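You operate a simulated robot arm through the tools that you are given. There is no shell and no other tool. Be economical: measure what you need, move in short steps, check, and stop when the job is done.

You run a simulated robot arm. Do the job below in one go: nothing can be reset, and whatever is moved stays where it is left.

JOB
Set the grey fixture's stop to LONG, seat the brown cleat and tap both lips flat.
Fine: tighten the hand nut; use the black mallet and put it back; the other cleats stay. Set down upright: black mallet.

Only the result counts: the job must be done as asked and must still hold three seconds after the hand-in. Knocking over, shifting, dropping, spilling or breaking anything else fails it.

ROBOT AND FRAMES
A 6-joint arm with a two-finger parallel gripper, fixed in place. Base frame: the origin is at the foot of the arm, x ahead of it, y to its left, z up; the work surface is at about z = 820. Lengths are in mm, angles in rad, forces in N, time in s.
With the tool pointing down near the work surface it reaches from about 360 to 820 mm from the base axis. Its first joint turns from -2.897 to 2.897 rad. Payload 3.91 kg.
Tool frame: the origin (TCP) lies between the finger pads and is the grasp point; the fingertips stand 30 mm ahead of it; z points along the fingers, y is the line along which they close. Largest opening 110 mm; finger width 20, thickness 10; the body of the gripper, 48 by 112 mm, starts 55 mm behind the TCP.
Orientation is told as [roll, pitch, yaw] about the base's x, y, z axes, in that order, counted from this pose: with the fingers straight down and closing along the base's y, the tool's x points along the base's -x, its y along +y and its z along -z.

CONTROLS
- The arm moves only by the tool step_arm. Its argument "steps" is a list of rows, each an object (a shift or turn left out is 0, a gripper value left out holds the last) with "translation": the shift along the tool's x, y, z in mm, a list of three; "angular": the turn, a rotation vector about the tool's x, y, z in rad, a list of three; "grip": the finger opening in mm, from 0 to 110. In form: [{"translation": [dx, dy, dz], "angular": [rx, ry, rz], "grip": grip}, ...]. A call has 1 to 10 rows; each row shifts and turns the commanded pose from where the row before left it, along the tool's axes as they then stand. Each row takes 0.2 s and may step no farther than 50 mm and 0.15 rad from the row before; otherwise, or with a gripper value out of range, the whole call is refused. Where a pose cannot be reached the arm comes as near as it can. A force on the tool above 40 N (or 10 N above the force at the start of the call, whichever is more), or a blocked arm, ends the call early, and 0.2 s more pass. The fingers move at their own pace (about 45 mm/s each) and stop on an object; they squeeze with about 36 N. The grip force told is the motor's: it shows also when the fingers shut on nothing. Time passes only in rows, and 0.2 s behind the last, so rows that do not move let the fingers close. It gives the time, the measured TCP pose, the force on the tool (base axes), the opening and the grip force at its end, in the units of the frame above (readings bear some noise), with the torque about the TCP (base axes, N m) and any sound that the robot's microphone picked up.
- Cameras (640 x 400 px; columns grow to the right, rows downward): "scene" is fixed at [401.4, -499.9, 1579.6]; the picture's right is [1.00, 0.06, 0.00], its down [0.03, -0.51, -0.86] and it looks along [-0.05, 0.86, -0.51] (base axes); focal length 313 px, centre (320, 200). "wrist" rides on the gripper at [77, 7, -114] in the tool frame; the picture's right is [-0.09, 1.00, 0.00], its down [-0.80, -0.07, -0.59] and it looks along [-0.59, -0.05, 0.80] (tool axes); focal length 270 px, centre (320, 200). There is no depth. A picture from a camera that has moved, and an enlarged one, comes with that camera's place and axes in the base frame and with its lens.
- snapshot(camera): a new picture of that camera. No time passes.
- slide_trunk(by): slides the trunk up (or, below 0, down) by that many mm; the arm rides with it, the base frame stays. It gives what a move gives, with no picture.
- inspect(camera, box): a new picture of the part [left, top, right, bottom] of that camera's present view, enlarged. No time passes.
- finish_job(): hands the job in; it is judged then, once.

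Go step by step. Nothing tells you positions but the pictures and the camera data: compare them with the known pose of the tool, close in by small moves and look again before you grip or let go. The budget is 120 turns and 76 pictures, counting those below and the enlarged ones. Unless the task says otherwise, let go and move clear before handing in, and close with one line.

The tools are called by a JSON object that holds its "op" and its "data". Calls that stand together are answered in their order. step_arm: Moves the arm, as the interface text tells. Its arguments: {"type":"object","properties":{"steps":{"type":"array"}},"required":["steps"]} The other tools are called the same way: slide_trunk (by) slides the trunk up or down; snapshot (camera) takes a picture; inspect (camera, box) takes an enlarged picture of a part of a camera's view; finish_job () hands the job in.

At the start:

```text
time_s: 0.0
tool_pos: [210.8, 512.8, 1221.6]
tcp_rot: [0.001, 0.0, 0.002]
contact_force: [-0.6, -0.6, 0.7]
wrist_torque: [0.03, 0.01, 0.02]
opening: 110.0
gripper_force: 0.1
trunk travel left (down, up): [-525.0, 85.0]
```

scene: 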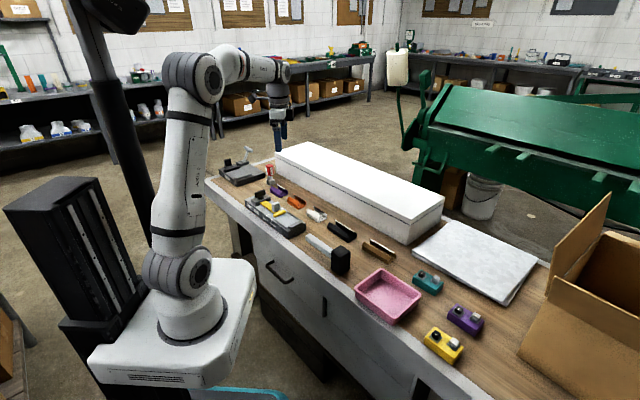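
wrist: 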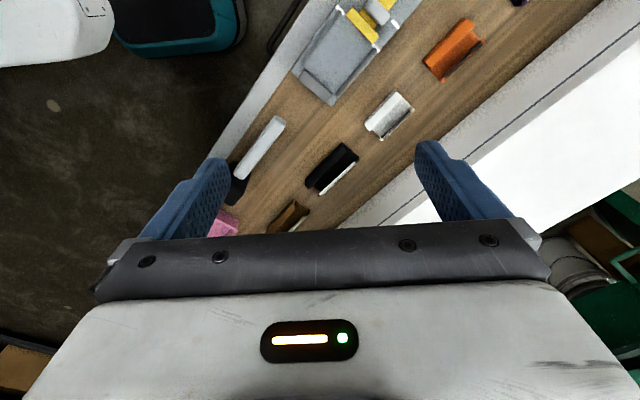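

I see a bench with fixtures, cleats in several colours and a mallet; I'll zoom in on the fixture area first.

{"op": "inspect", "data": {"camera": "scene", "box": [200, 140, 330, 250]}}

{"op": "inspect", "data": {"camera": "scene", "box": [290, 200, 490, 370]}}

{"op": "inspect", "data": {"camera": "wrist", "box": [220, 0, 540, 200]}}

```text
3.64 times, centred on (265, 195) of scene
camera zoom: at [401.4, -499.9, 1579.6], right [1.0, 0.06, 0.0], down [0.03, -0.51, -0.86], along [-0.05, 0.86, -0.51], focal length 1139 px, centre (520, 218)
```

zoom: 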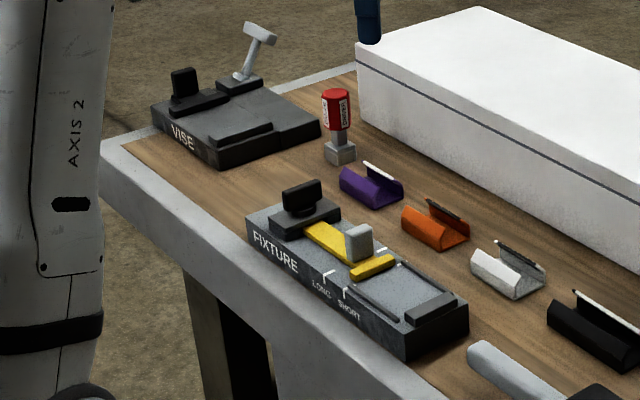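

```text
2.35 times, centred on (390, 285) of scene
camera zoom: at [401.4, -499.9, 1579.6], right [1.0, 0.06, 0.0], down [0.03, -0.51, -0.86], along [-0.05, 0.86, -0.51], focal length 737 px, centre (155, 0)
```

zoom: 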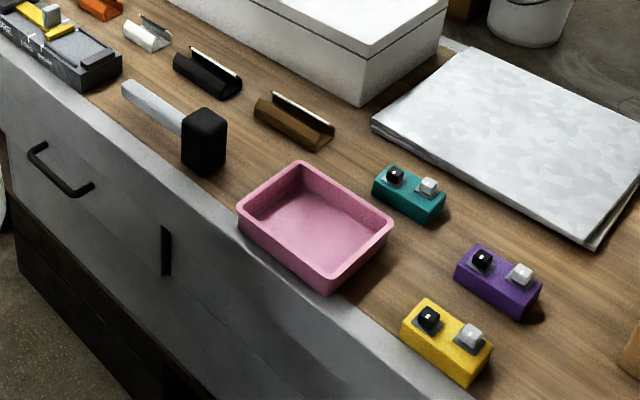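

```text
2.00 times, centred on (380, 100) of wrist
camera zoom: at [135.3, 521.0, 1336.5], right [0.09, 1.0, 0.0], down [0.8, -0.07, 0.59], along [0.59, -0.05, -0.8], focal length 541 px, centre (200, 400)
```

zoom: 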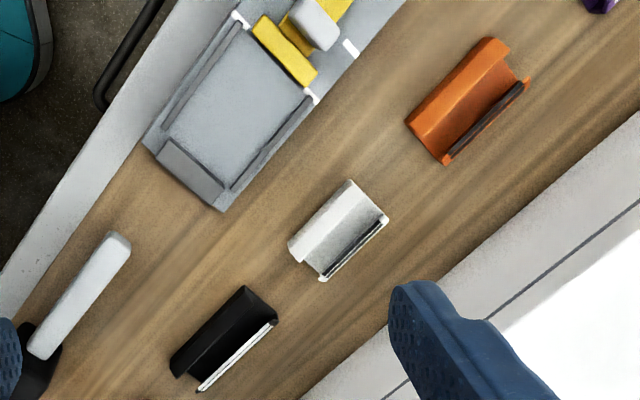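

The fixture seems to be at about (170, 590), the brown cleat at (566, 397) and the mallet at (425, 331). I'll move the wrist camera in for a close view of the fixture.

{"op": "step_arm", "data": {"steps": [{"translation": [19, -13, 43]}, {"translation": [19, -13, 43]}, {"translation": [19, -13, 43]}, {"translation": [19, -13, 42]}]}}

{"op": "step_arm", "data": {"steps": [{"angular": [0, 0, -0.143]}, {"angular": [0, 0, -0.143]}, {"angular": [0, 0, -0.143]}, {"angular": [0, 0, -0.143]}, {"angular": [0, 0, -0.143]}, {"angular": [0, 0, -0.143]}, {"angular": [0, 0, -0.143]}, {"angular": [0, 0, -0.143]}, {"angular": [0, 0, -0.143]}]}}

{"op": "snapshot", "data": {"camera": "wrist"}}

```text
time_s: 1.0
tool_pos: [133.1, 459.2, 1047.5]
tcp_rot: [0.001, -0.001, 0.001]
contact_force: [-0.4, -0.1, -0.2]
wrist_torque: [0.03, -0.01, 0.01]
opening: 109.9
gripper_force: 0.1
trunk travel left (down, up): [-525.0, 85.0]
```

```text
time_s: 3.0
tool_pos: [136.9, 461.5, 1051.4]
tcp_rot: [0.0, 0.0, 1.289]
contact_force: [-0.3, 0.0, 0.8]
wrist_torque: [0.01, 0.0, -0.01]
opening: 110.0
gripper_force: 0.0
trunk travel left (down, up): [-525.0, 85.0]
```

```text
70 pictures are left
camera wrist: at [108.7, 390.0, 1166.1], right [-0.93, 0.36, 0.0], down [0.29, 0.75, 0.59], along [0.21, 0.55, -0.8], focal length 270 px, centre (320, 200)
```

wrist: 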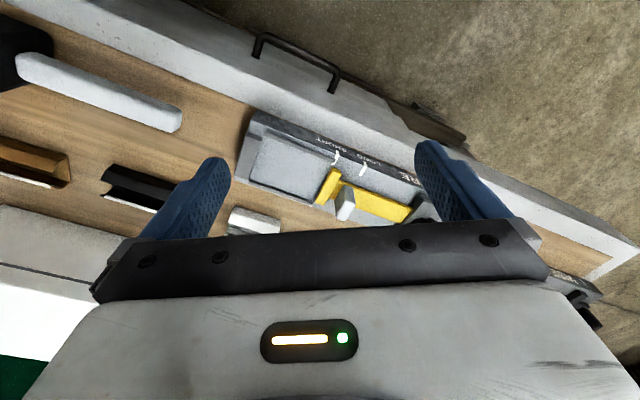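

The gripper body hides the fixture, so I'll move back toward the base for a clearer view.

{"op": "step_arm", "data": {"steps": [{"translation": [40, 20, 0]}, {"translation": [40, 10, 0]}, {"translation": [30, 0, 0]}]}}

{"op": "inspect", "data": {"camera": "wrist", "box": [180, 0, 540, 225]}}

```text
time_s: 3.8
tool_pos: [75.0, 362.3, 1050.6]
tcp_rot: [0.0, 0.001, 1.286]
contact_force: [0.7, 0.2, -0.3]
wrist_torque: [-0.01, 0.0, 0.0]
opening: 109.9
gripper_force: 0.1
trunk travel left (down, up): [-525.0, 85.0]
```

```text
1.78 times, centred on (360, 112) of wrist
camera zoom: at [47.4, 292.0, 1166.0], right [-0.93, 0.36, 0.0], down [0.29, 0.75, 0.6], along [0.22, 0.55, -0.8], focal length 480 px, centre (249, 356)
```

zoom: 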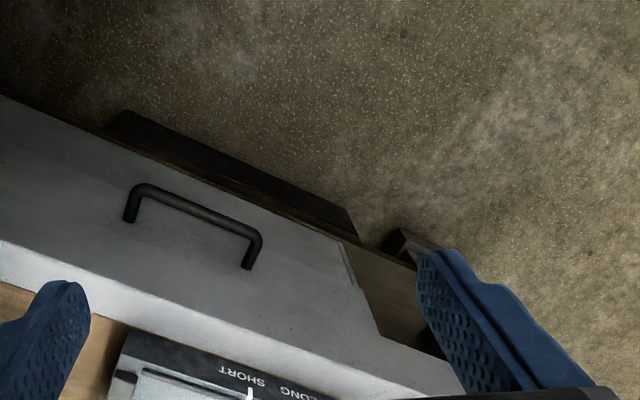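

Going back pushes the fixture lower in the picture, so I'll go forward past the first spot.

{"op": "step_arm", "data": {"steps": [{"translation": [-45, 0, 0]}, {"translation": [-45, 0, 0]}, {"translation": [-45, 0, 0]}, {"translation": [-45, 0, 0]}, {"translation": [-20, 0, 0]}]}}

{"op": "inspect", "data": {"camera": "wrist", "box": [180, 0, 540, 225]}}

```text
time_s: 5.0
tool_pos: [133.3, 556.0, 1050.2]
tcp_rot: [0.0, 0.0, 1.285]
contact_force: [-0.5, -0.5, 0.9]
wrist_torque: [-0.01, 0.0, 0.02]
opening: 110.0
gripper_force: 0.1
trunk travel left (down, up): [-525.0, 85.0]
```

```text
1.78 times, centred on (360, 112) of wrist
camera zoom: at [104.8, 485.8, 1164.7], right [-0.93, 0.36, 0.0], down [0.29, 0.75, 0.59], along [0.22, 0.55, -0.8], focal length 480 px, centre (249, 356)
```

zoom: 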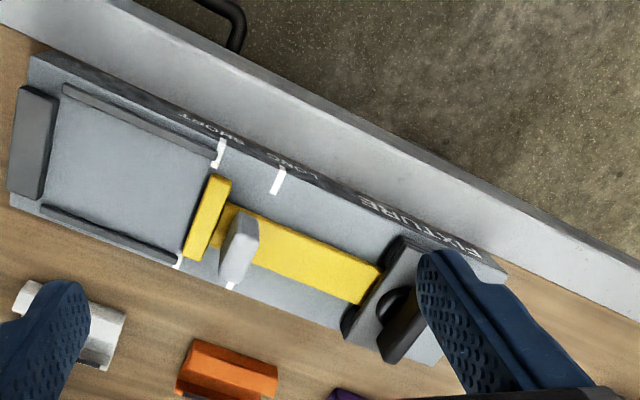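

The fixture has a yellow stop with an upright tab now at SHORT, and LONG is about 40 mm toward the black wing nut. The fixture axis runs at about 135°. I'll turn to match it and go lower.

{"op": "step_arm", "data": {"steps": [{"translation": [-24.5, -12.6, 0]}, {"translation": [0, 0, 40], "angular": [0, 0, 0.125]}, {"translation": [0, 0, 40], "angular": [0, 0, 0.125]}, {"angular": [0, 0, 0.125]}, {"angular": [0, 0, 0.125]}, {}]}}

{"op": "inspect", "data": {"camera": "wrist", "box": [160, 0, 560, 250]}}

```text
time_s: 6.4
tool_pos: [149.7, 577.4, 970.8]
tcp_rot: [0.001, 0.001, 0.784]
contact_force: [1.1, -0.4, 0.4]
wrist_torque: [-0.02, -0.03, -0.03]
opening: 110.1
gripper_force: 0.1
trunk travel left (down, up): [-525.0, 85.0]
```

```text
1.60 times, centred on (360, 125) of wrist
camera zoom: at [91.8, 527.8, 1085.7], right [-0.64, 0.77, 0.0], down [0.62, 0.52, 0.59], along [0.46, 0.38, -0.8], focal length 432 px, centre (256, 320)
```

zoom: 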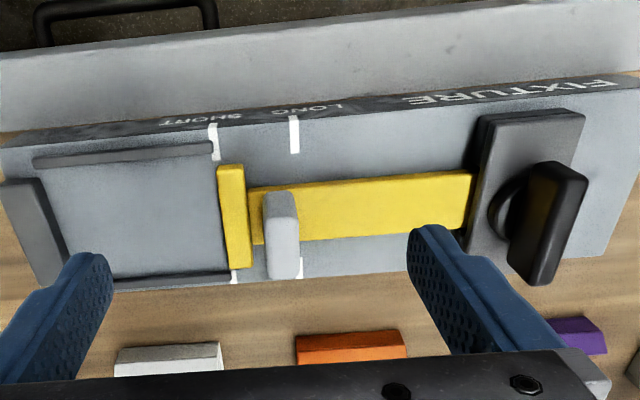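

The tab centre is estimated at about n=536, u=314 in fixture coordinates. I'll move above it with a narrower opening and check.

{"op": "step_arm", "data": {"steps": [{"translation": [-22, 12, 0], "grip": 50}, {"translation": [0, 0, 20]}, {"translation": [0, 0, 15]}, {}, {}]}}

{"op": "inspect", "data": {"camera": "wrist", "box": [160, 0, 560, 250]}}

{"op": "inspect", "data": {"camera": "scene", "box": [240, 150, 330, 240]}}

```text
time_s: 7.6
tool_pos: [158.0, 600.8, 934.4]
tcp_rot: [0.0, 0.001, 0.787]
contact_force: [0.3, -0.2, -0.5]
wrist_torque: [0.01, 0.01, 0.01]
opening: 49.8
gripper_force: 0.0
trunk travel left (down, up): [-525.0, 85.0]
```

```text
1.60 times, centred on (360, 125) of wrist
camera zoom: at [98.8, 550.8, 1050.1], right [-0.64, 0.77, 0.0], down [0.62, 0.52, 0.59], along [0.46, 0.38, -0.8], focal length 432 px, centre (256, 320)
```

zoom: 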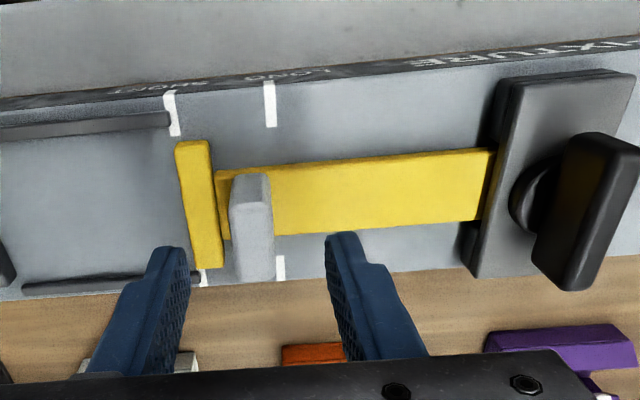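

```text
4.44 times, centred on (285, 195) of scene
camera zoom: at [401.4, -499.9, 1579.6], right [1.0, 0.06, 0.0], down [0.03, -0.51, -0.86], along [-0.05, 0.86, -0.51], focal length 1392 px, centre (476, 222)
```

zoom: 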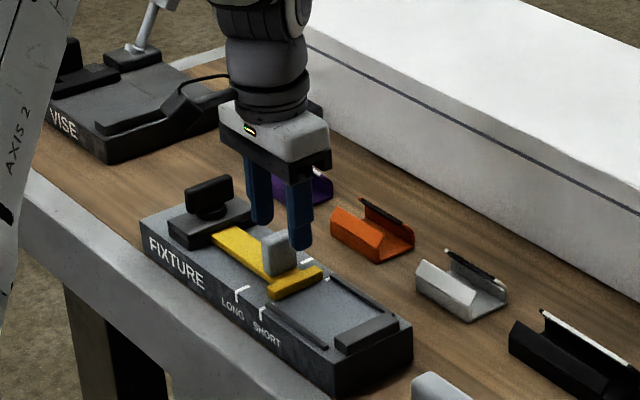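

The fingers straddle the tab evenly. I'll lower to put the tips beside its top and close.

{"op": "step_arm", "data": {"steps": [{"translation": [0, -2, 14], "grip": 36}, {"translation": [0, 0, 12]}, {}, {"grip": 10}, {}, {}, {}]}}

{"op": "inspect", "data": {"camera": "wrist", "box": [160, 0, 560, 250]}}

```text
time_s: 9.2
tool_pos: [159.4, 598.3, 908.4]
tcp_rot: [0.002, -0.003, 0.788]
contact_force: [-10.1, 8.7, -0.6]
wrist_torque: [0.42, -0.02, -0.15]
opening: 15.5
gripper_force: 44.9
trunk travel left (down, up): [-525.0, 85.0]
```

```text
1.60 times, centred on (360, 125) of wrist
camera zoom: at [99.5, 550.1, 1023.9], right [-0.64, 0.77, 0.0], down [0.62, 0.52, 0.6], along [0.46, 0.38, -0.8], focal length 432 px, centre (256, 320)
```

zoom: 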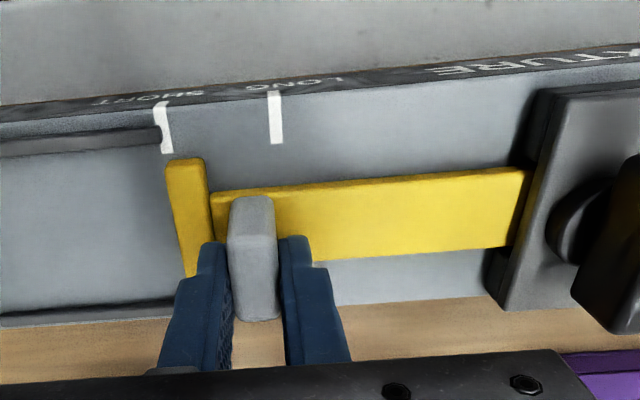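

The tab is held. I'll slide it toward LONG in small steps and watch the force.

{"op": "step_arm", "data": {"steps": [{"translation": [0, 8, 0]}, {"translation": [0, 8, 0]}, {}]}}

```text
time_s: 10.0
tool_pos: [146.1, 609.3, 909.4]
tcp_rot: [-0.001, 0.002, 0.785]
contact_force: [-1.1, -2.5, -3.9]
wrist_torque: [-0.27, 0.27, -0.13]
opening: 15.7
gripper_force: 44.8
trunk travel left (down, up): [-525.0, 85.0]
```

{"op": "step_arm", "data": {"steps": [{"translation": [0, 8, 0]}, {"translation": [0, 8, 0]}, {"translation": [0, 6, 0]}, {}]}}

{"op": "inspect", "data": {"camera": "wrist", "box": [160, 0, 560, 250]}}

```text
time_s: 11.0
tool_pos: [131.8, 624.5, 909.4]
tcp_rot: [-0.001, 0.002, 0.787]
contact_force: [-9.9, -9.1, -11.9]
wrist_torque: [0.07, 0.29, -0.14]
opening: 15.7
gripper_force: 45.0
trunk travel left (down, up): [-525.0, 85.0]
```

```text
1.60 times, centred on (360, 125) of wrist
camera zoom: at [73.1, 576.9, 1024.2], right [-0.64, 0.77, 0.0], down [0.62, 0.52, 0.59], along [0.46, 0.38, -0.81], focal length 432 px, centre (256, 320)
```

zoom: 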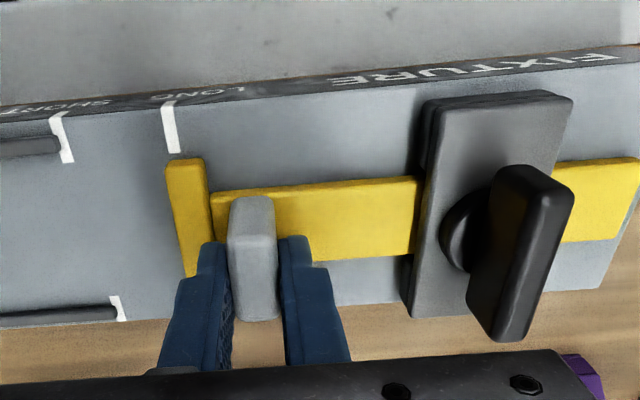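

The stop is about 2 mm short of where it stood relative to the SHORT mark, so I'll nudge it 2 mm more.

{"op": "step_arm", "data": {"steps": [{"translation": [0, 2.2, 0]}, {}, {}]}}

{"op": "inspect", "data": {"camera": "wrist", "box": [220, 30, 380, 130]}}

```text
time_s: 11.8
tool_pos: [129.7, 626.9, 909.9]
tcp_rot: [0.0, 0.002, 0.787]
contact_force: [-12.5, -13.7, -16.2]
wrist_torque: [-0.35, 0.63, -0.08]
opening: 15.9
gripper_force: 45.1
trunk travel left (down, up): [-525.0, 85.0]
```

```text
4.00 times, centred on (300, 80) of wrist
camera zoom: at [71.7, 578.4, 1024.2], right [-0.64, 0.77, 0.0], down [0.62, 0.52, 0.59], along [0.46, 0.38, -0.81], focal length 1081 px, centre (400, 680)
```

zoom: 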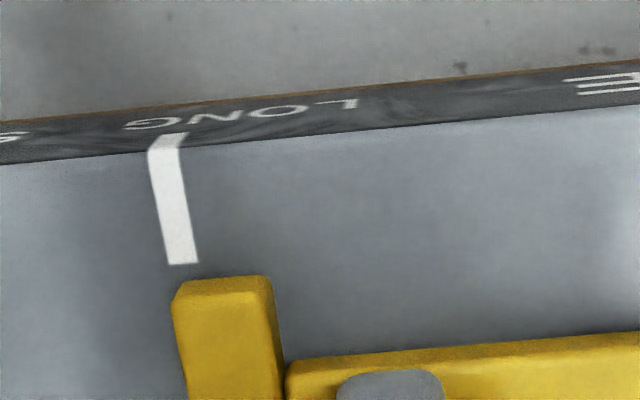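

The stop face lines up with the LONG mark. I'll release it, rise, and go above the wing nut with the gripper roughly aligned to its paddle.

{"op": "step_arm", "data": {"steps": [{"grip": 34}, {}, {"translation": [0, 0, 30]}, {"translation": [0, 0, 50], "grip": 60}, {"translation": [10, 44, 0]}, {"translation": [0, 44, 0]}, {"angular": [0, 0, 0.14]}, {"angular": [0, 0, 0.137]}, {}]}}

{"op": "inspect", "data": {"camera": "wrist", "box": [160, 0, 560, 250]}}

```text
time_s: 12.6
tool_pos: [130.7, 630.4, 901.1]
tcp_rot: [0.005, -0.005, 0.788]
contact_force: [-2.3, -4.8, 11.8]
wrist_torque: [-0.41, -0.04, -0.08]
opening: 34.9
gripper_force: 1.0
trunk travel left (down, up): [-525.0, 85.0]
stopped in row 3: the force on the tool passed its limit at 55 N (the readings are from after the stop); the commanded pose is now the measured one
```

```text
1.60 times, centred on (360, 125) of wrist
camera zoom: at [72.0, 579.7, 1016.6], right [-0.64, 0.77, 0.0], down [0.62, 0.51, 0.6], along [0.46, 0.39, -0.8], focal length 432 px, centre (256, 320)
```

zoom: 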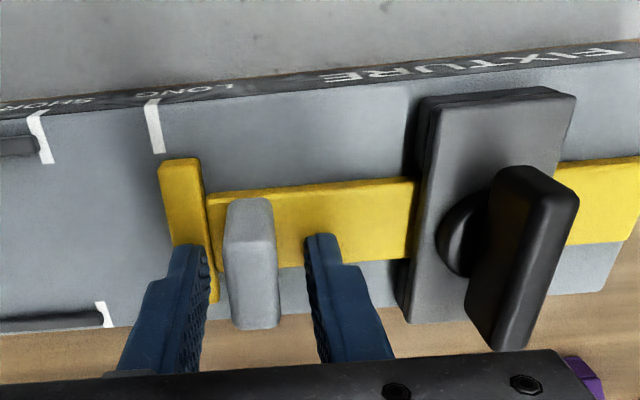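

Releasing let the arm settle onto the crossbar. I'll lift straight up and check that the stop hasn't moved.

{"op": "step_arm", "data": {"steps": [{"translation": [0, 0, -20]}, {"translation": [0, 0, -40], "grip": 60}, {"translation": [0, 0, -28]}, {}]}}

{"op": "inspect", "data": {"camera": "wrist", "box": [160, 0, 560, 250]}}

```text
time_s: 13.6
tool_pos: [132.7, 629.2, 987.6]
tcp_rot: [0.003, -0.004, 0.785]
contact_force: [0.4, 0.2, 0.7]
wrist_torque: [-0.01, -0.01, 0.0]
opening: 59.7
gripper_force: 0.1
trunk travel left (down, up): [-525.0, 85.0]
```

```text
1.60 times, centred on (360, 125) of wrist
camera zoom: at [72.7, 580.1, 1101.7], right [-0.64, 0.77, 0.0], down [0.62, 0.51, 0.6], along [0.46, 0.39, -0.8], focal length 432 px, centre (256, 320)
```

zoom: 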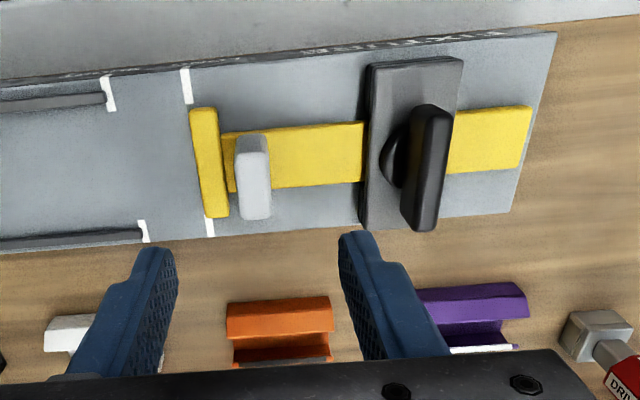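

The stop stayed on LONG; that bump was my sign error, since +z is down in the tool frame. I'll move the camera nearly above the nut to measure it.

{"op": "step_arm", "data": {"steps": [{"translation": [-15, 40, 0]}, {"translation": [-35, 39, 0]}, {}]}}

{"op": "inspect", "data": {"camera": "wrist", "box": [160, 0, 480, 200]}}

```text
refused: row 2 steps farther than a row can; nothing moved
```

```text
2.00 times, centred on (320, 100) of wrist
camera zoom: at [72.7, 580.1, 1101.7], right [-0.64, 0.77, 0.0], down [0.62, 0.51, 0.6], along [0.46, 0.39, -0.8], focal length 541 px, centre (320, 400)
```

zoom: 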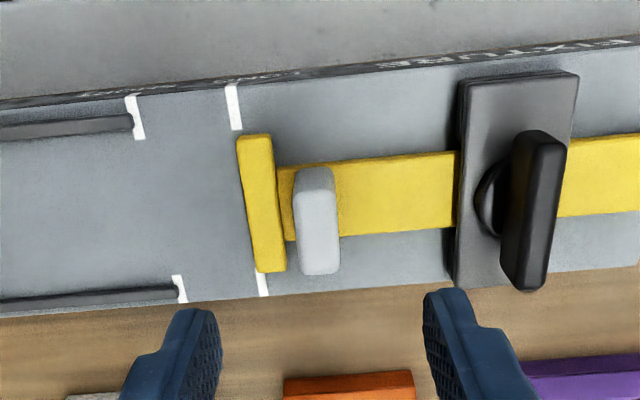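

{"op": "step_arm", "data": {"steps": [{"translation": [-15, 27, 0]}, {"translation": [-15, 27, 0]}, {"translation": [-20, 25, 0]}, {}]}}

{"op": "inspect", "data": {"camera": "wrist", "box": [160, 0, 480, 200]}}

```text
time_s: 14.6
tool_pos: [111.3, 719.9, 987.4]
tcp_rot: [0.004, -0.003, 0.785]
contact_force: [-0.3, 0.5, -0.8]
wrist_torque: [-0.04, 0.02, -0.01]
opening: 60.0
gripper_force: 0.0
trunk travel left (down, up): [-525.0, 85.0]
```

```text
2.00 times, centred on (320, 100) of wrist
camera zoom: at [53.5, 670.4, 1101.7], right [-0.64, 0.77, 0.0], down [0.62, 0.51, 0.6], along [0.46, 0.39, -0.8], focal length 541 px, centre (320, 400)
```

zoom: 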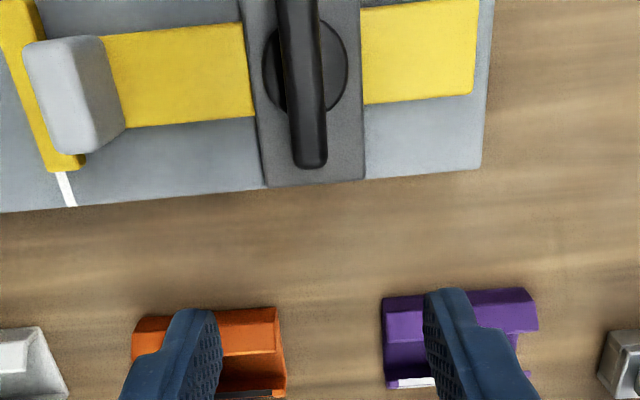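

From above, the wing lies across the fixture with its centre near n=530, u=430 and its top near z=918. I'll move over it and descend partway to check.

{"op": "step_arm", "data": {"steps": [{"translation": [30, 0, 0]}, {"translation": [28, 0, 0]}, {"translation": [0, 0, 25]}, {}]}}

{"op": "inspect", "data": {"camera": "wrist", "box": [160, 0, 560, 250]}}

```text
time_s: 15.6
tool_pos: [70.1, 679.8, 963.2]
tcp_rot: [0.002, -0.003, 0.785]
contact_force: [0.3, 0.5, 0.3]
wrist_torque: [-0.02, -0.04, 0.0]
opening: 59.8
gripper_force: 0.1
trunk travel left (down, up): [-525.0, 85.0]
```

```text
1.60 times, centred on (360, 125) of wrist
camera zoom: at [11.7, 630.5, 1078.0], right [-0.64, 0.77, 0.0], down [0.62, 0.51, 0.6], along [0.46, 0.39, -0.8], focal length 432 px, centre (256, 320)
```

zoom: 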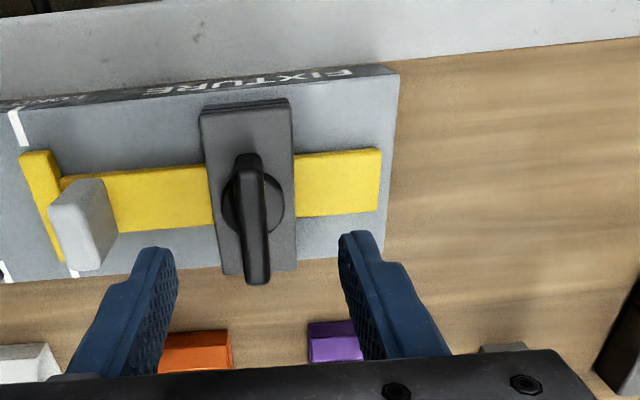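

{"op": "step_arm", "data": {"steps": [{"translation": [0, 0, 18], "grip": 40}, {"translation": [0, 0, 17]}, {}, {"grip": 6}, {}, {}, {}]}}

{"op": "inspect", "data": {"camera": "wrist", "box": [160, 0, 560, 250]}}

```text
time_s: 17.1
tool_pos: [71.1, 678.3, 928.7]
tcp_rot: [0.004, -0.004, 0.786]
contact_force: [8.9, -8.3, -1.6]
wrist_torque: [-0.34, -0.59, 0.01]
opening: 11.8
gripper_force: 45.3
trunk travel left (down, up): [-525.0, 85.0]
```

```text
1.60 times, centred on (360, 125) of wrist
camera zoom: at [12.5, 630.0, 1042.6], right [-0.64, 0.77, 0.0], down [0.62, 0.51, 0.6], along [0.46, 0.39, -0.8], focal length 432 px, centre (256, 320)
```

zoom: 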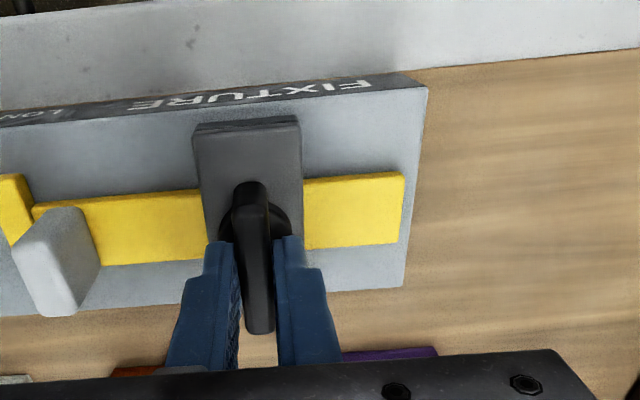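

The wing is held. I'll recentre slightly and turn clockwise (as seen from above) in small steps, watching the torque.

{"op": "step_arm", "data": {"steps": [{"translation": [0, -1.5, 0]}, {"angular": [0, 0, 0.1]}, {"angular": [0, 0, 0.1]}, {}]}}

```text
time_s: 18.1
tool_pos: [71.2, 678.4, 927.4]
tcp_rot: [0.007, -0.003, 0.586]
contact_force: [2.9, -1.7, -8.4]
wrist_torque: [0.22, -1.1, 0.01]
opening: 12.1
gripper_force: 45.0
trunk travel left (down, up): [-525.0, 85.0]
```

{"op": "step_arm", "data": {"steps": [{"angular": [0, 0, 0.12]}, {"angular": [0, 0, 0.12]}, {"angular": [0, 0, 0.12]}, {"angular": [0, 0, 0.12]}, {}]}}

{"op": "inspect", "data": {"camera": "wrist", "box": [160, 0, 560, 250]}}

```text
time_s: 19.4
tool_pos: [71.8, 678.4, 928.5]
tcp_rot: [0.005, 0.0, 0.108]
contact_force: [1.4, 2.5, -3.6]
wrist_torque: [-0.41, -1.16, -0.01]
opening: 11.9
gripper_force: 45.0
trunk travel left (down, up): [-525.0, 85.0]
```

```text
1.60 times, centred on (360, 125) of wrist
camera zoom: at [-5.4, 678.0, 1042.8], right [-0.02, 1.0, 0.01], down [0.8, 0.01, 0.59], along [0.59, 0.01, -0.8], focal length 432 px, centre (256, 320)
```

zoom: 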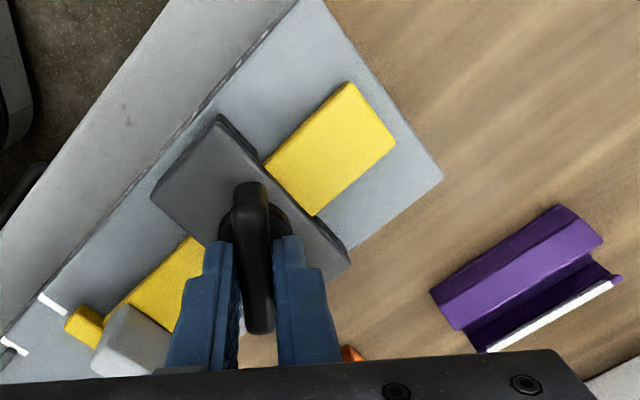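

The wing is turning with the gripper and there is no resistance yet, so I'll continue.

{"op": "step_arm", "data": {"steps": [{"angular": [0, 0, 0.12]}, {"angular": [0, 0, 0.12]}, {"angular": [0, 0, 0.12]}, {"angular": [0, 0, 0.12]}, {"angular": [0, 0, 0.12]}, {"angular": [0, 0, 0.12]}, {}]}}

```text
time_s: 20.9
tool_pos: [70.7, 678.4, 928.3]
tcp_rot: [0.004, 0.005, -0.617]
contact_force: [2.8, -4.0, -0.4]
wrist_torque: [-1.16, -0.84, 0.0]
opening: 11.5
gripper_force: 45.3
trunk travel left (down, up): [-525.0, 85.0]
```

{"op": "step_arm", "data": {"steps": [{"angular": [0, 0, 0.12]}, {"angular": [0, 0, 0.12]}, {"angular": [0, 0, 0.12]}, {"angular": [0, 0, 0.12]}, {"angular": [0, 0, 0.12]}, {}]}}

{"op": "inspect", "data": {"camera": "wrist", "box": [160, 0, 560, 250]}}

```text
time_s: 22.4
tool_pos: [69.4, 678.5, 928.0]
tcp_rot: [0.002, 0.006, -1.216]
contact_force: [-0.6, -2.4, -7.6]
wrist_torque: [-0.47, 0.33, 1.56]
opening: 21.2
gripper_force: 45.1
trunk travel left (down, up): [-525.0, 85.0]
```

```text
1.60 times, centred on (360, 125) of wrist
camera zoom: at [50.7, 754.1, 1043.7], right [0.96, 0.26, 0.0], down [0.21, -0.78, 0.59], along [0.16, -0.57, -0.81], focal length 432 px, centre (256, 320)
```

zoom: 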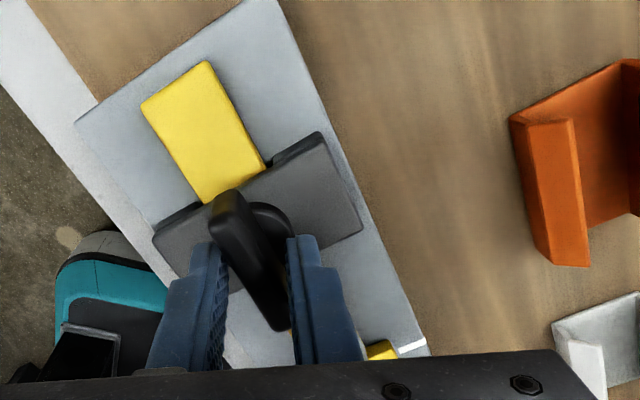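

Resistance appeared at about a quarter turn: 1.6 N·m, with the wing now slipping in the fingers, so the nut is tight. I'll open, rise and check.

{"op": "step_arm", "data": {"steps": [{"grip": 50}, {}, {}, {"translation": [0, 0, -30]}, {"translation": [0, 0, -30]}, {"angular": [0, 0, -0.14]}, {"angular": [0, 0, -0.14]}, {"angular": [0, 0, -0.14]}, {}]}}

{"op": "inspect", "data": {"camera": "wrist", "box": [160, 0, 560, 250]}}

```text
time_s: 24.4
tool_pos: [70.7, 677.8, 987.9]
tcp_rot: [0.004, 0.004, -0.794]
contact_force: [0.4, 0.7, -0.3]
wrist_torque: [-0.01, 0.01, 0.03]
opening: 50.3
gripper_force: 0.1
trunk travel left (down, up): [-525.0, 85.0]
```

```text
1.60 times, centred on (360, 125) of wrist
camera zoom: at [22.6, 738.1, 1103.5], right [0.77, 0.64, 0.0], down [0.51, -0.62, 0.59], along [0.38, -0.45, -0.81], focal length 432 px, centre (256, 320)
```

zoom: 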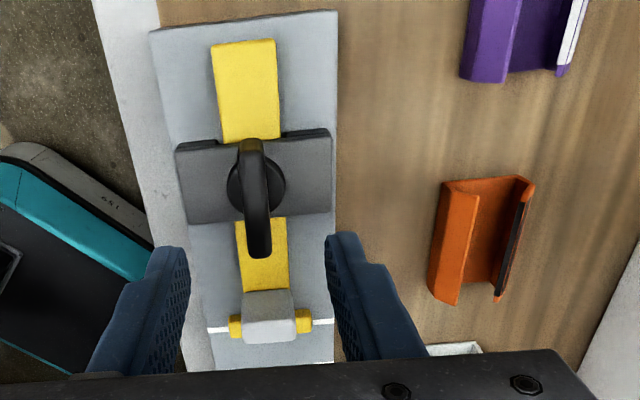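

The wing has turned a quarter turn and now lies along the fixture, and the stop is still on LONG. Next I'll fly over to the brown cleat for a closer look.

{"op": "step_arm", "data": {"steps": [{"translation": [-48, 13, 0]}, {"translation": [-48, 13, 0]}, {"translation": [-48, 13, 0]}, {"translation": [-48, 13, 0]}, {"translation": [-48, 13, 0]}, {"translation": [-48, 13, 0]}, {"translation": [-48, 13, 0]}, {"translation": [-48, 13, 0]}, {"translation": [-48, 13, 0]}, {"translation": [-48, 13, 0]}]}}

{"op": "step_arm", "data": {"steps": [{"translation": [-25, 10, 0], "grip": 80}, {}, {}]}}

{"op": "inspect", "data": {"camera": "wrist", "box": [160, 0, 560, 250]}}

```text
time_s: 26.6
tool_pos: [499.6, 425.5, 987.9]
tcp_rot: [0.004, 0.006, -0.794]
contact_force: [1.0, 1.2, -0.2]
wrist_torque: [-0.01, 0.03, -0.02]
opening: 49.9
gripper_force: 0.1
trunk travel left (down, up): [-525.0, 85.0]
```

```text
time_s: 27.4
tool_pos: [524.3, 415.1, 988.8]
tcp_rot: [0.005, 0.003, -0.793]
contact_force: [0.0, 1.0, 0.1]
wrist_torque: [0.01, 0.0, 0.02]
opening: 80.2
gripper_force: 0.0
trunk travel left (down, up): [-525.0, 85.0]
```

```text
1.60 times, centred on (360, 125) of wrist
camera zoom: at [475.4, 475.7, 1104.4], right [0.77, 0.63, 0.0], down [0.51, -0.62, 0.59], along [0.38, -0.45, -0.81], focal length 432 px, centre (256, 320)
```

zoom: 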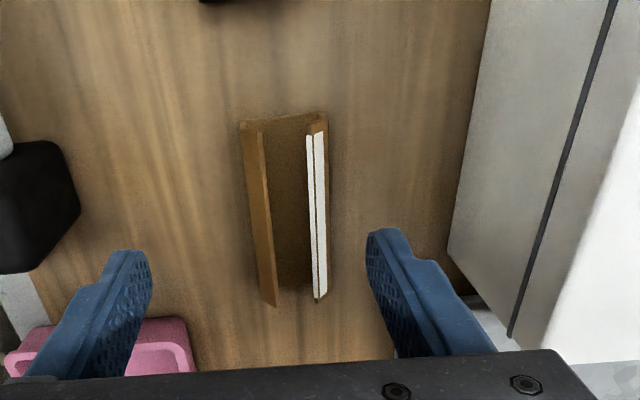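

The brown cleat is a trough about 115–130 mm long. I'll take enlarged views to understand its lips and orientation.

{"op": "inspect", "data": {"camera": "wrist", "box": [290, 60, 390, 200]}}

{"op": "inspect", "data": {"camera": "scene", "box": [355, 230, 405, 270]}}

{"op": "inspect", "data": {"camera": "scene", "box": [295, 220, 365, 285]}}

```text
2.86 times, centred on (340, 130) of wrist
camera zoom: at [475.4, 475.7, 1104.4], right [0.77, 0.63, 0.0], down [0.51, -0.62, 0.59], along [0.38, -0.45, -0.81], focal length 772 px, centre (263, 400)
```

zoom: 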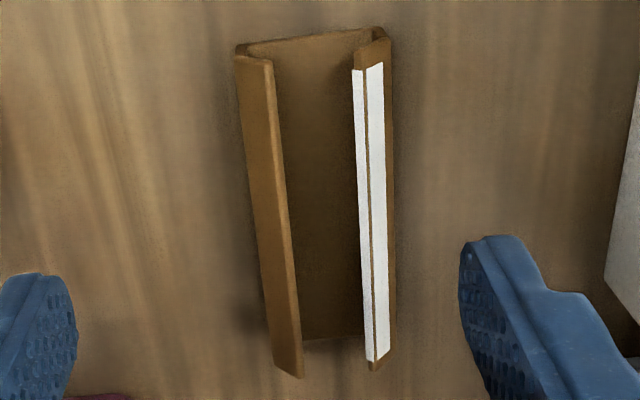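

```text
10.00 times, centred on (380, 250) of scene
camera zoom: at [401.4, -499.9, 1579.6], right [1.0, 0.06, 0.0], down [0.03, -0.51, -0.86], along [-0.05, 0.86, -0.51], focal length 3132 px, centre (-280, -300)
```

zoom: 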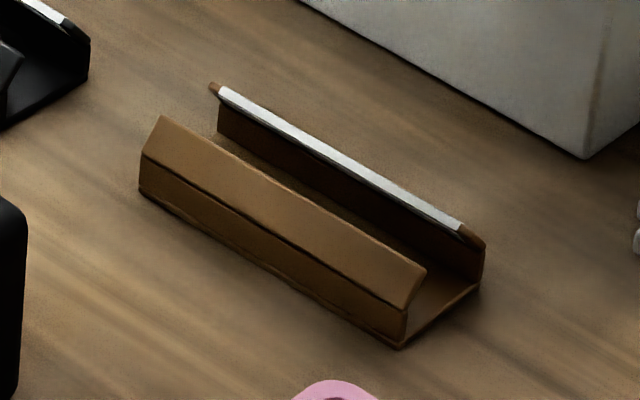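

```text
6.15 times, centred on (330, 252) of scene
camera zoom: at [401.4, -499.9, 1579.6], right [1.0, 0.06, 0.0], down [0.03, -0.51, -0.86], along [-0.05, 0.86, -0.51], focal length 1928 px, centre (258, -123)
```

zoom: 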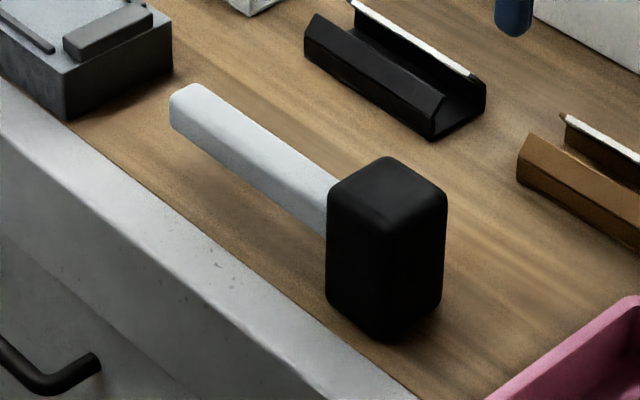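

The cleat is a channel with two inward-leaning lips, about 52 mm wide and 115 mm long, centred near n=684, u=-117. The mallet stands on its head with the handle horizontal. I'll go above the cleat's middle and check.

{"op": "step_arm", "data": {"steps": [{"translation": [-40, 20, 0]}, {"translation": [0, 0, 45]}, {"translation": [0, 0, 45]}, {}]}}

{"op": "inspect", "data": {"camera": "wrist", "box": [160, 0, 560, 250]}}

```text
time_s: 28.4
tool_pos: [568.6, 402.1, 896.5]
tcp_rot: [0.003, 0.005, -0.798]
contact_force: [-0.1, 0.0, 0.5]
wrist_torque: [-0.01, 0.0, 0.03]
opening: 80.0
gripper_force: 0.0
trunk travel left (down, up): [-525.0, 85.0]
```

```text
1.60 times, centred on (360, 125) of wrist
camera zoom: at [519.9, 462.7, 1011.5], right [0.77, 0.63, 0.0], down [0.51, -0.62, 0.59], along [0.38, -0.45, -0.81], focal length 432 px, centre (256, 320)
```

zoom: 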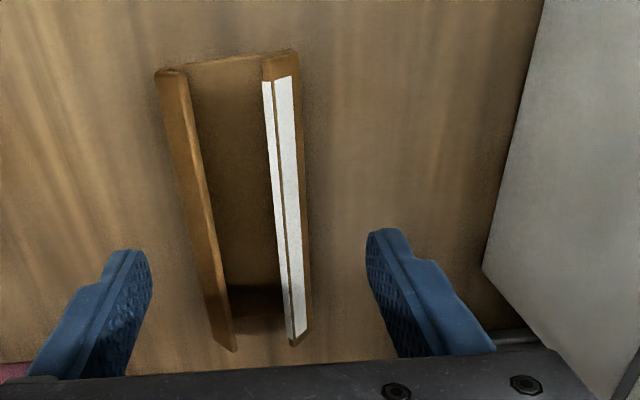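

Alignment is good. I'll make a tiny yaw and position fix, descend beside the walls and close.

{"op": "step_arm", "data": {"steps": [{"translation": [4, -1, 0], "angular": [0, 0, -0.027]}, {"translation": [0, 0, 20]}, {"translation": [0, 0, 17.5]}, {}, {"grip": 40}, {}, {}, {}]}}

{"op": "inspect", "data": {"camera": "wrist", "box": [160, 0, 560, 250]}}

```text
time_s: 30.1
tool_pos: [564.6, 403.5, 859.2]
tcp_rot: [0.004, 0.001, -0.768]
contact_force: [-0.2, 0.8, -0.1]
wrist_torque: [-0.03, -0.02, -0.01]
opening: 50.4
gripper_force: 36.0
trunk travel left (down, up): [-525.0, 85.0]
```

```text
1.60 times, centred on (360, 125) of wrist
camera zoom: at [513.9, 462.9, 974.2], right [0.76, 0.66, 0.0], down [0.53, -0.61, 0.59], along [0.39, -0.44, -0.81], focal length 432 px, centre (256, 320)
```

zoom: 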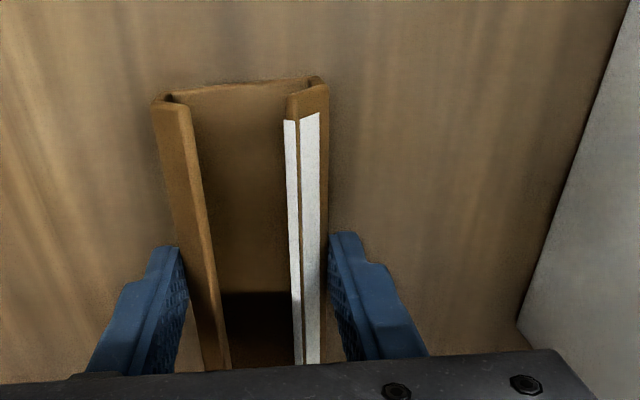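

The cleat is gripped. I'll lift it and carry it over the fixture bay.

{"op": "step_arm", "data": {"steps": [{"translation": [0, 0, -15]}, {"translation": [0, 0, -40]}, {"translation": [0, 0, -40]}, {"translation": [0, 0, -35], "angular": [0, 0, 0.017]}, {}]}}

{"op": "step_arm", "data": {"steps": [{"translation": [45, -18.5, 0]}, {"translation": [45, -18.5, 0]}, {"translation": [45, -18.5, 0]}, {"translation": [45, -18.5, 0]}, {"translation": [45, -18.5, 0]}, {"translation": [45, -18.5, 0]}, {"translation": [45, -18.5, 0]}, {"translation": [45, -18.5, 0]}, {}]}}

{"op": "snapshot", "data": {"camera": "wrist"}}

{"op": "inspect", "data": {"camera": "scene", "box": [240, 150, 330, 240]}}

```text
time_s: 31.4
tool_pos: [563.9, 402.4, 989.9]
tcp_rot: [0.004, 0.004, -0.784]
contact_force: [-0.6, 0.4, -0.6]
wrist_torque: [0.01, -0.02, 0.01]
opening: 50.0
gripper_force: 36.0
trunk travel left (down, up): [-525.0, 85.0]
```

```text
time_s: 33.4
tool_pos: [204.2, 554.8, 989.3]
tcp_rot: [0.004, 0.003, -0.786]
contact_force: [-0.1, 0.4, -0.2]
wrist_torque: [-0.02, -0.01, 0.01]
opening: 50.2
gripper_force: 35.6
trunk travel left (down, up): [-525.0, 85.0]
```

```text
46 pictures are left
camera wrist: at [154.8, 614.3, 1104.4], right [0.77, 0.64, 0.0], down [0.52, -0.62, 0.59], along [0.38, -0.45, -0.81], focal length 270 px, centre (320, 200)
```

wrist: 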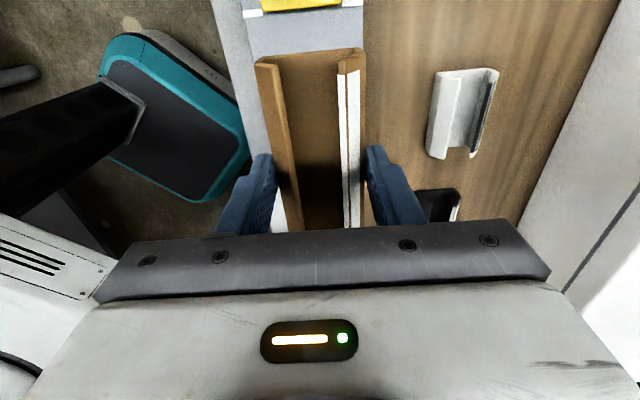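

```text
4.44 times, centred on (285, 195) of scene
camera zoom: at [401.4, -499.9, 1579.6], right [1.0, 0.06, 0.0], down [0.03, -0.51, -0.86], along [-0.05, 0.86, -0.51], focal length 1392 px, centre (476, 222)
```

zoom: 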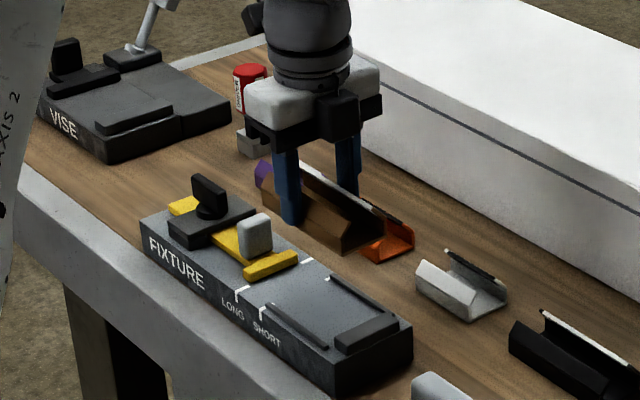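

The bay spans about u=192–323 and n=500–567, so its centre is near (534, 257). I'll centre the cleat above it and lower to just above the plate.

{"op": "step_arm", "data": {"steps": [{"translation": [9, -2.5, 0]}, {"translation": [0, 0, 40]}, {"translation": [0, 0, 38]}, {}]}}

{"op": "inspect", "data": {"camera": "wrist", "box": [220, 0, 460, 150]}}

{"op": "inspect", "data": {"camera": "scene", "box": [250, 180, 330, 240]}}

```text
time_s: 34.4
tool_pos: [196.5, 560.6, 909.9]
tcp_rot: [0.005, 0.004, -0.785]
contact_force: [0.1, -0.3, -0.9]
wrist_torque: [-0.02, -0.03, 0.02]
opening: 50.3
gripper_force: 36.2
trunk travel left (down, up): [-525.0, 85.0]
```

```text
2.67 times, centred on (340, 75) of wrist
camera zoom: at [147.9, 619.8, 1025.7], right [0.77, 0.64, 0.0], down [0.52, -0.62, 0.59], along [0.38, -0.45, -0.81], focal length 721 px, centre (267, 533)
```

zoom: 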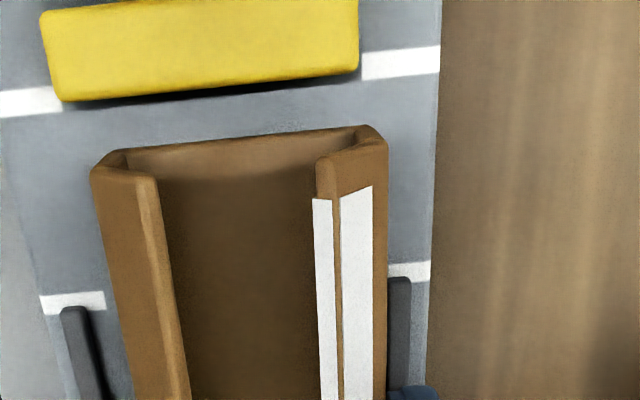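

```text
6.67 times, centred on (290, 210) of scene
camera zoom: at [401.4, -499.9, 1579.6], right [1.0, 0.06, 0.0], down [0.03, -0.51, -0.86], along [-0.05, 0.86, -0.51], focal length 2088 px, centre (520, 133)
```

zoom: 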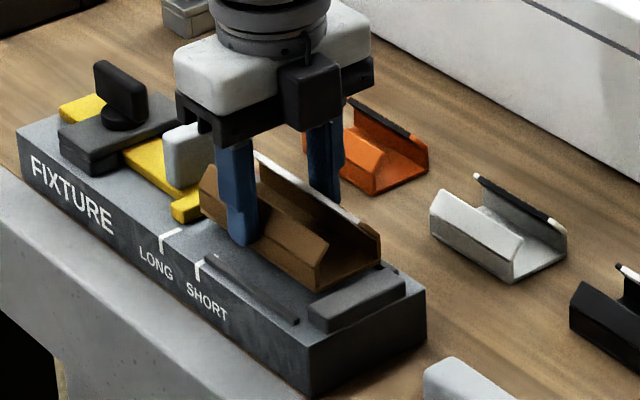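

The cleat is over the bay. I'll shift +3.5 mm along and -4 mm across to centre it, then lower until contact.

{"op": "step_arm", "data": {"steps": [{"translation": [3.5, -4, 0]}, {"translation": [0, 0, 5]}, {"translation": [0, 0, 4]}, {"translation": [0, 0, 3]}, {}]}}

{"op": "inspect", "data": {"camera": "scene", "box": [260, 190, 320, 240]}}

```text
time_s: 35.5
tool_pos: [192.1, 558.4, 901.0]
tcp_rot: [0.003, 0.004, -0.785]
contact_force: [-0.3, -0.1, -1.1]
wrist_torque: [-0.01, -0.01, 0.01]
opening: 50.4
gripper_force: 36.0
trunk travel left (down, up): [-525.0, 85.0]
```

```text
8.00 times, centred on (290, 215) of scene
camera zoom: at [401.4, -499.9, 1579.6], right [1.0, 0.06, 0.0], down [0.03, -0.51, -0.86], along [-0.05, 0.86, -0.51], focal length 2506 px, centre (560, 80)
```

zoom: 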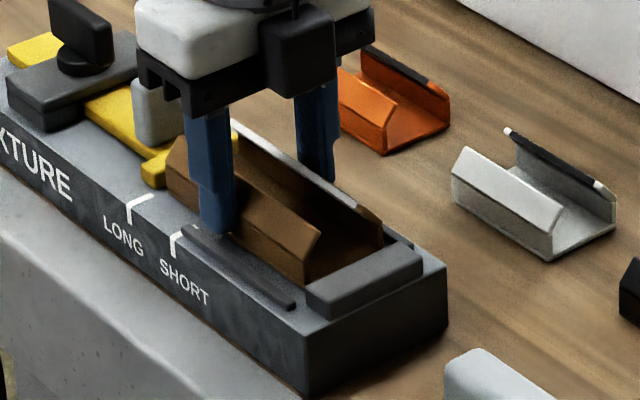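

{"op": "step_arm", "data": {"steps": [{"translation": [0, 0, 2]}, {"translation": [0, 0, 2]}, {}]}}

```text
time_s: 36.4
tool_pos: [190.8, 557.7, 898.6]
tcp_rot: [0.01, 0.006, -0.784]
contact_force: [1.0, 2.7, 21.2]
wrist_torque: [-0.38, -0.33, 0.04]
opening: 50.2
gripper_force: 36.0
trunk travel left (down, up): [-525.0, 85.0]
```

Contact came at z≈899, with the reaction centred toward the end-bar side. I'll look before releasing.

{"op": "inspect", "data": {"camera": "scene", "box": [275, 205, 315, 230]}}

{"op": "inspect", "data": {"camera": "wrist", "box": [200, 0, 480, 220]}}

```text
16.00 times, centred on (295, 218) of scene
camera zoom: at [401.4, -499.9, 1579.6], right [1.0, 0.06, 0.0], down [0.03, -0.51, -0.86], along [-0.05, 0.86, -0.51], focal length 5012 px, centre (720, -80)
```

zoom: 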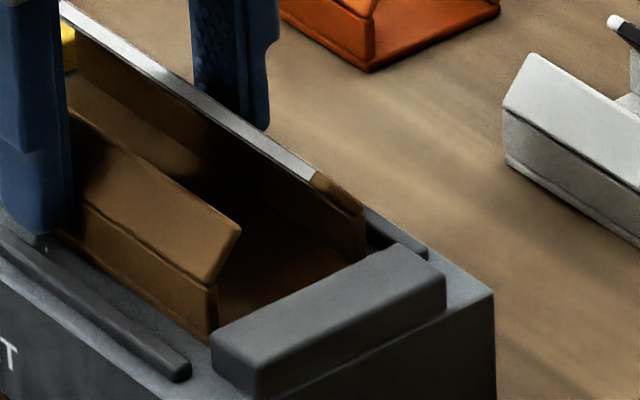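

```text
1.82 times, centred on (340, 110) of wrist
camera zoom: at [142.2, 617.5, 1014.2], right [0.77, 0.64, 0.01], down [0.52, -0.62, 0.59], along [0.38, -0.45, -0.81], focal length 491 px, centre (284, 364)
```

zoom: 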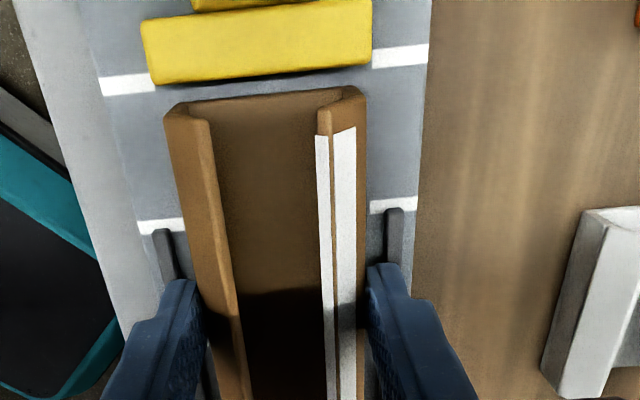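

The cleat sits flat in the bay between the rails, clear of both end bar and stop. I'll ease off slightly, open and rise.

{"op": "step_arm", "data": {"steps": [{"translation": [0, 0, -1]}, {"grip": 66}, {}, {"translation": [0, 0, -10]}, {"translation": [0, 0, -40]}, {"translation": [0, 0, -50]}, {}]}}

{"op": "inspect", "data": {"camera": "wrist", "box": [200, 0, 480, 220]}}

{"op": "inspect", "data": {"camera": "scene", "box": [265, 195, 315, 230]}}

```text
time_s: 38.0
tool_pos: [189.7, 554.6, 996.5]
tcp_rot: [0.002, 0.006, -0.787]
contact_force: [0.3, -0.3, 0.1]
wrist_torque: [0.02, 0.0, 0.0]
opening: 66.1
gripper_force: 0.0
trunk travel left (down, up): [-525.0, 85.0]
```

```text
1.82 times, centred on (340, 110) of wrist
camera zoom: at [141.0, 614.5, 1111.5], right [0.77, 0.64, 0.0], down [0.52, -0.62, 0.59], along [0.38, -0.45, -0.81], focal length 491 px, centre (284, 364)
```

zoom: 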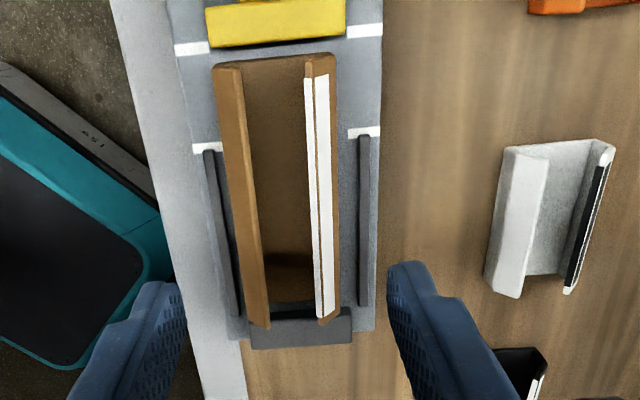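

```text
11.43 times, centred on (290, 212) of scene
camera zoom: at [401.4, -499.9, 1579.6], right [1.0, 0.06, 0.0], down [0.03, -0.51, -0.86], along [-0.05, 0.86, -0.51], focal length 3580 px, centre (663, 57)
```

zoom: 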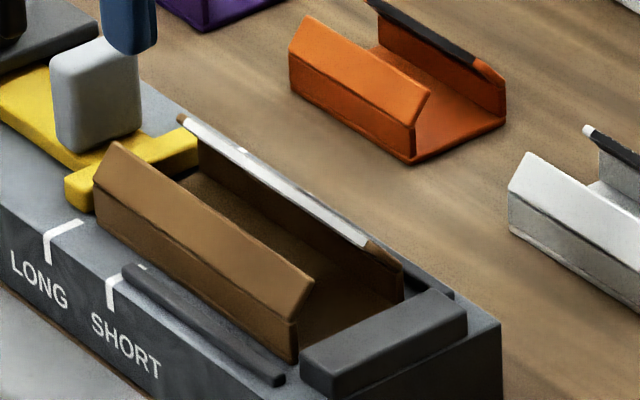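

The cleat is seated. Next is the mallet: its head is near n=524, u=-77 with the handle running along +u. I'll go look at it from above.

{"op": "step_arm", "data": {"steps": [{"translation": [-48, 0, 0]}, {"translation": [-48, 0, 0]}, {"translation": [-48, 0, 0]}, {"translation": [-48, 0, 0]}, {"translation": [-48, 0, 0]}, {"translation": [-30, 0, 0], "grip": 70}, {}]}}

{"op": "inspect", "data": {"camera": "wrist", "box": [160, 0, 560, 250]}}

```text
time_s: 39.5
tool_pos: [382.6, 366.4, 995.9]
tcp_rot: [0.003, 0.003, -0.785]
contact_force: [0.4, 0.8, -0.8]
wrist_torque: [-0.03, 0.0, 0.02]
opening: 69.9
gripper_force: 0.1
trunk travel left (down, up): [-525.0, 85.0]
```

```text
1.60 times, centred on (360, 125) of wrist
camera zoom: at [333.5, 426.2, 1110.8], right [0.77, 0.64, 0.0], down [0.52, -0.62, 0.59], along [0.38, -0.45, -0.81], focal length 432 px, centre (256, 320)
```

zoom: 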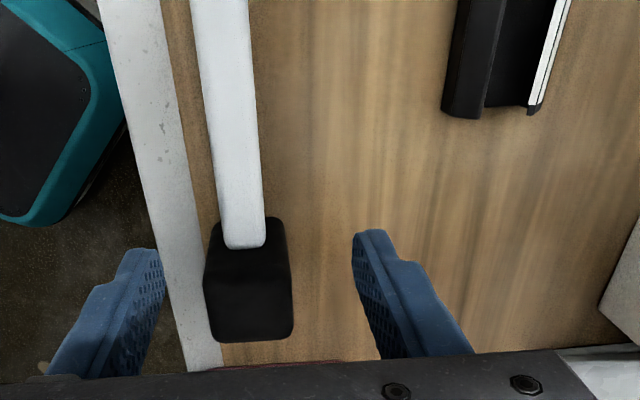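

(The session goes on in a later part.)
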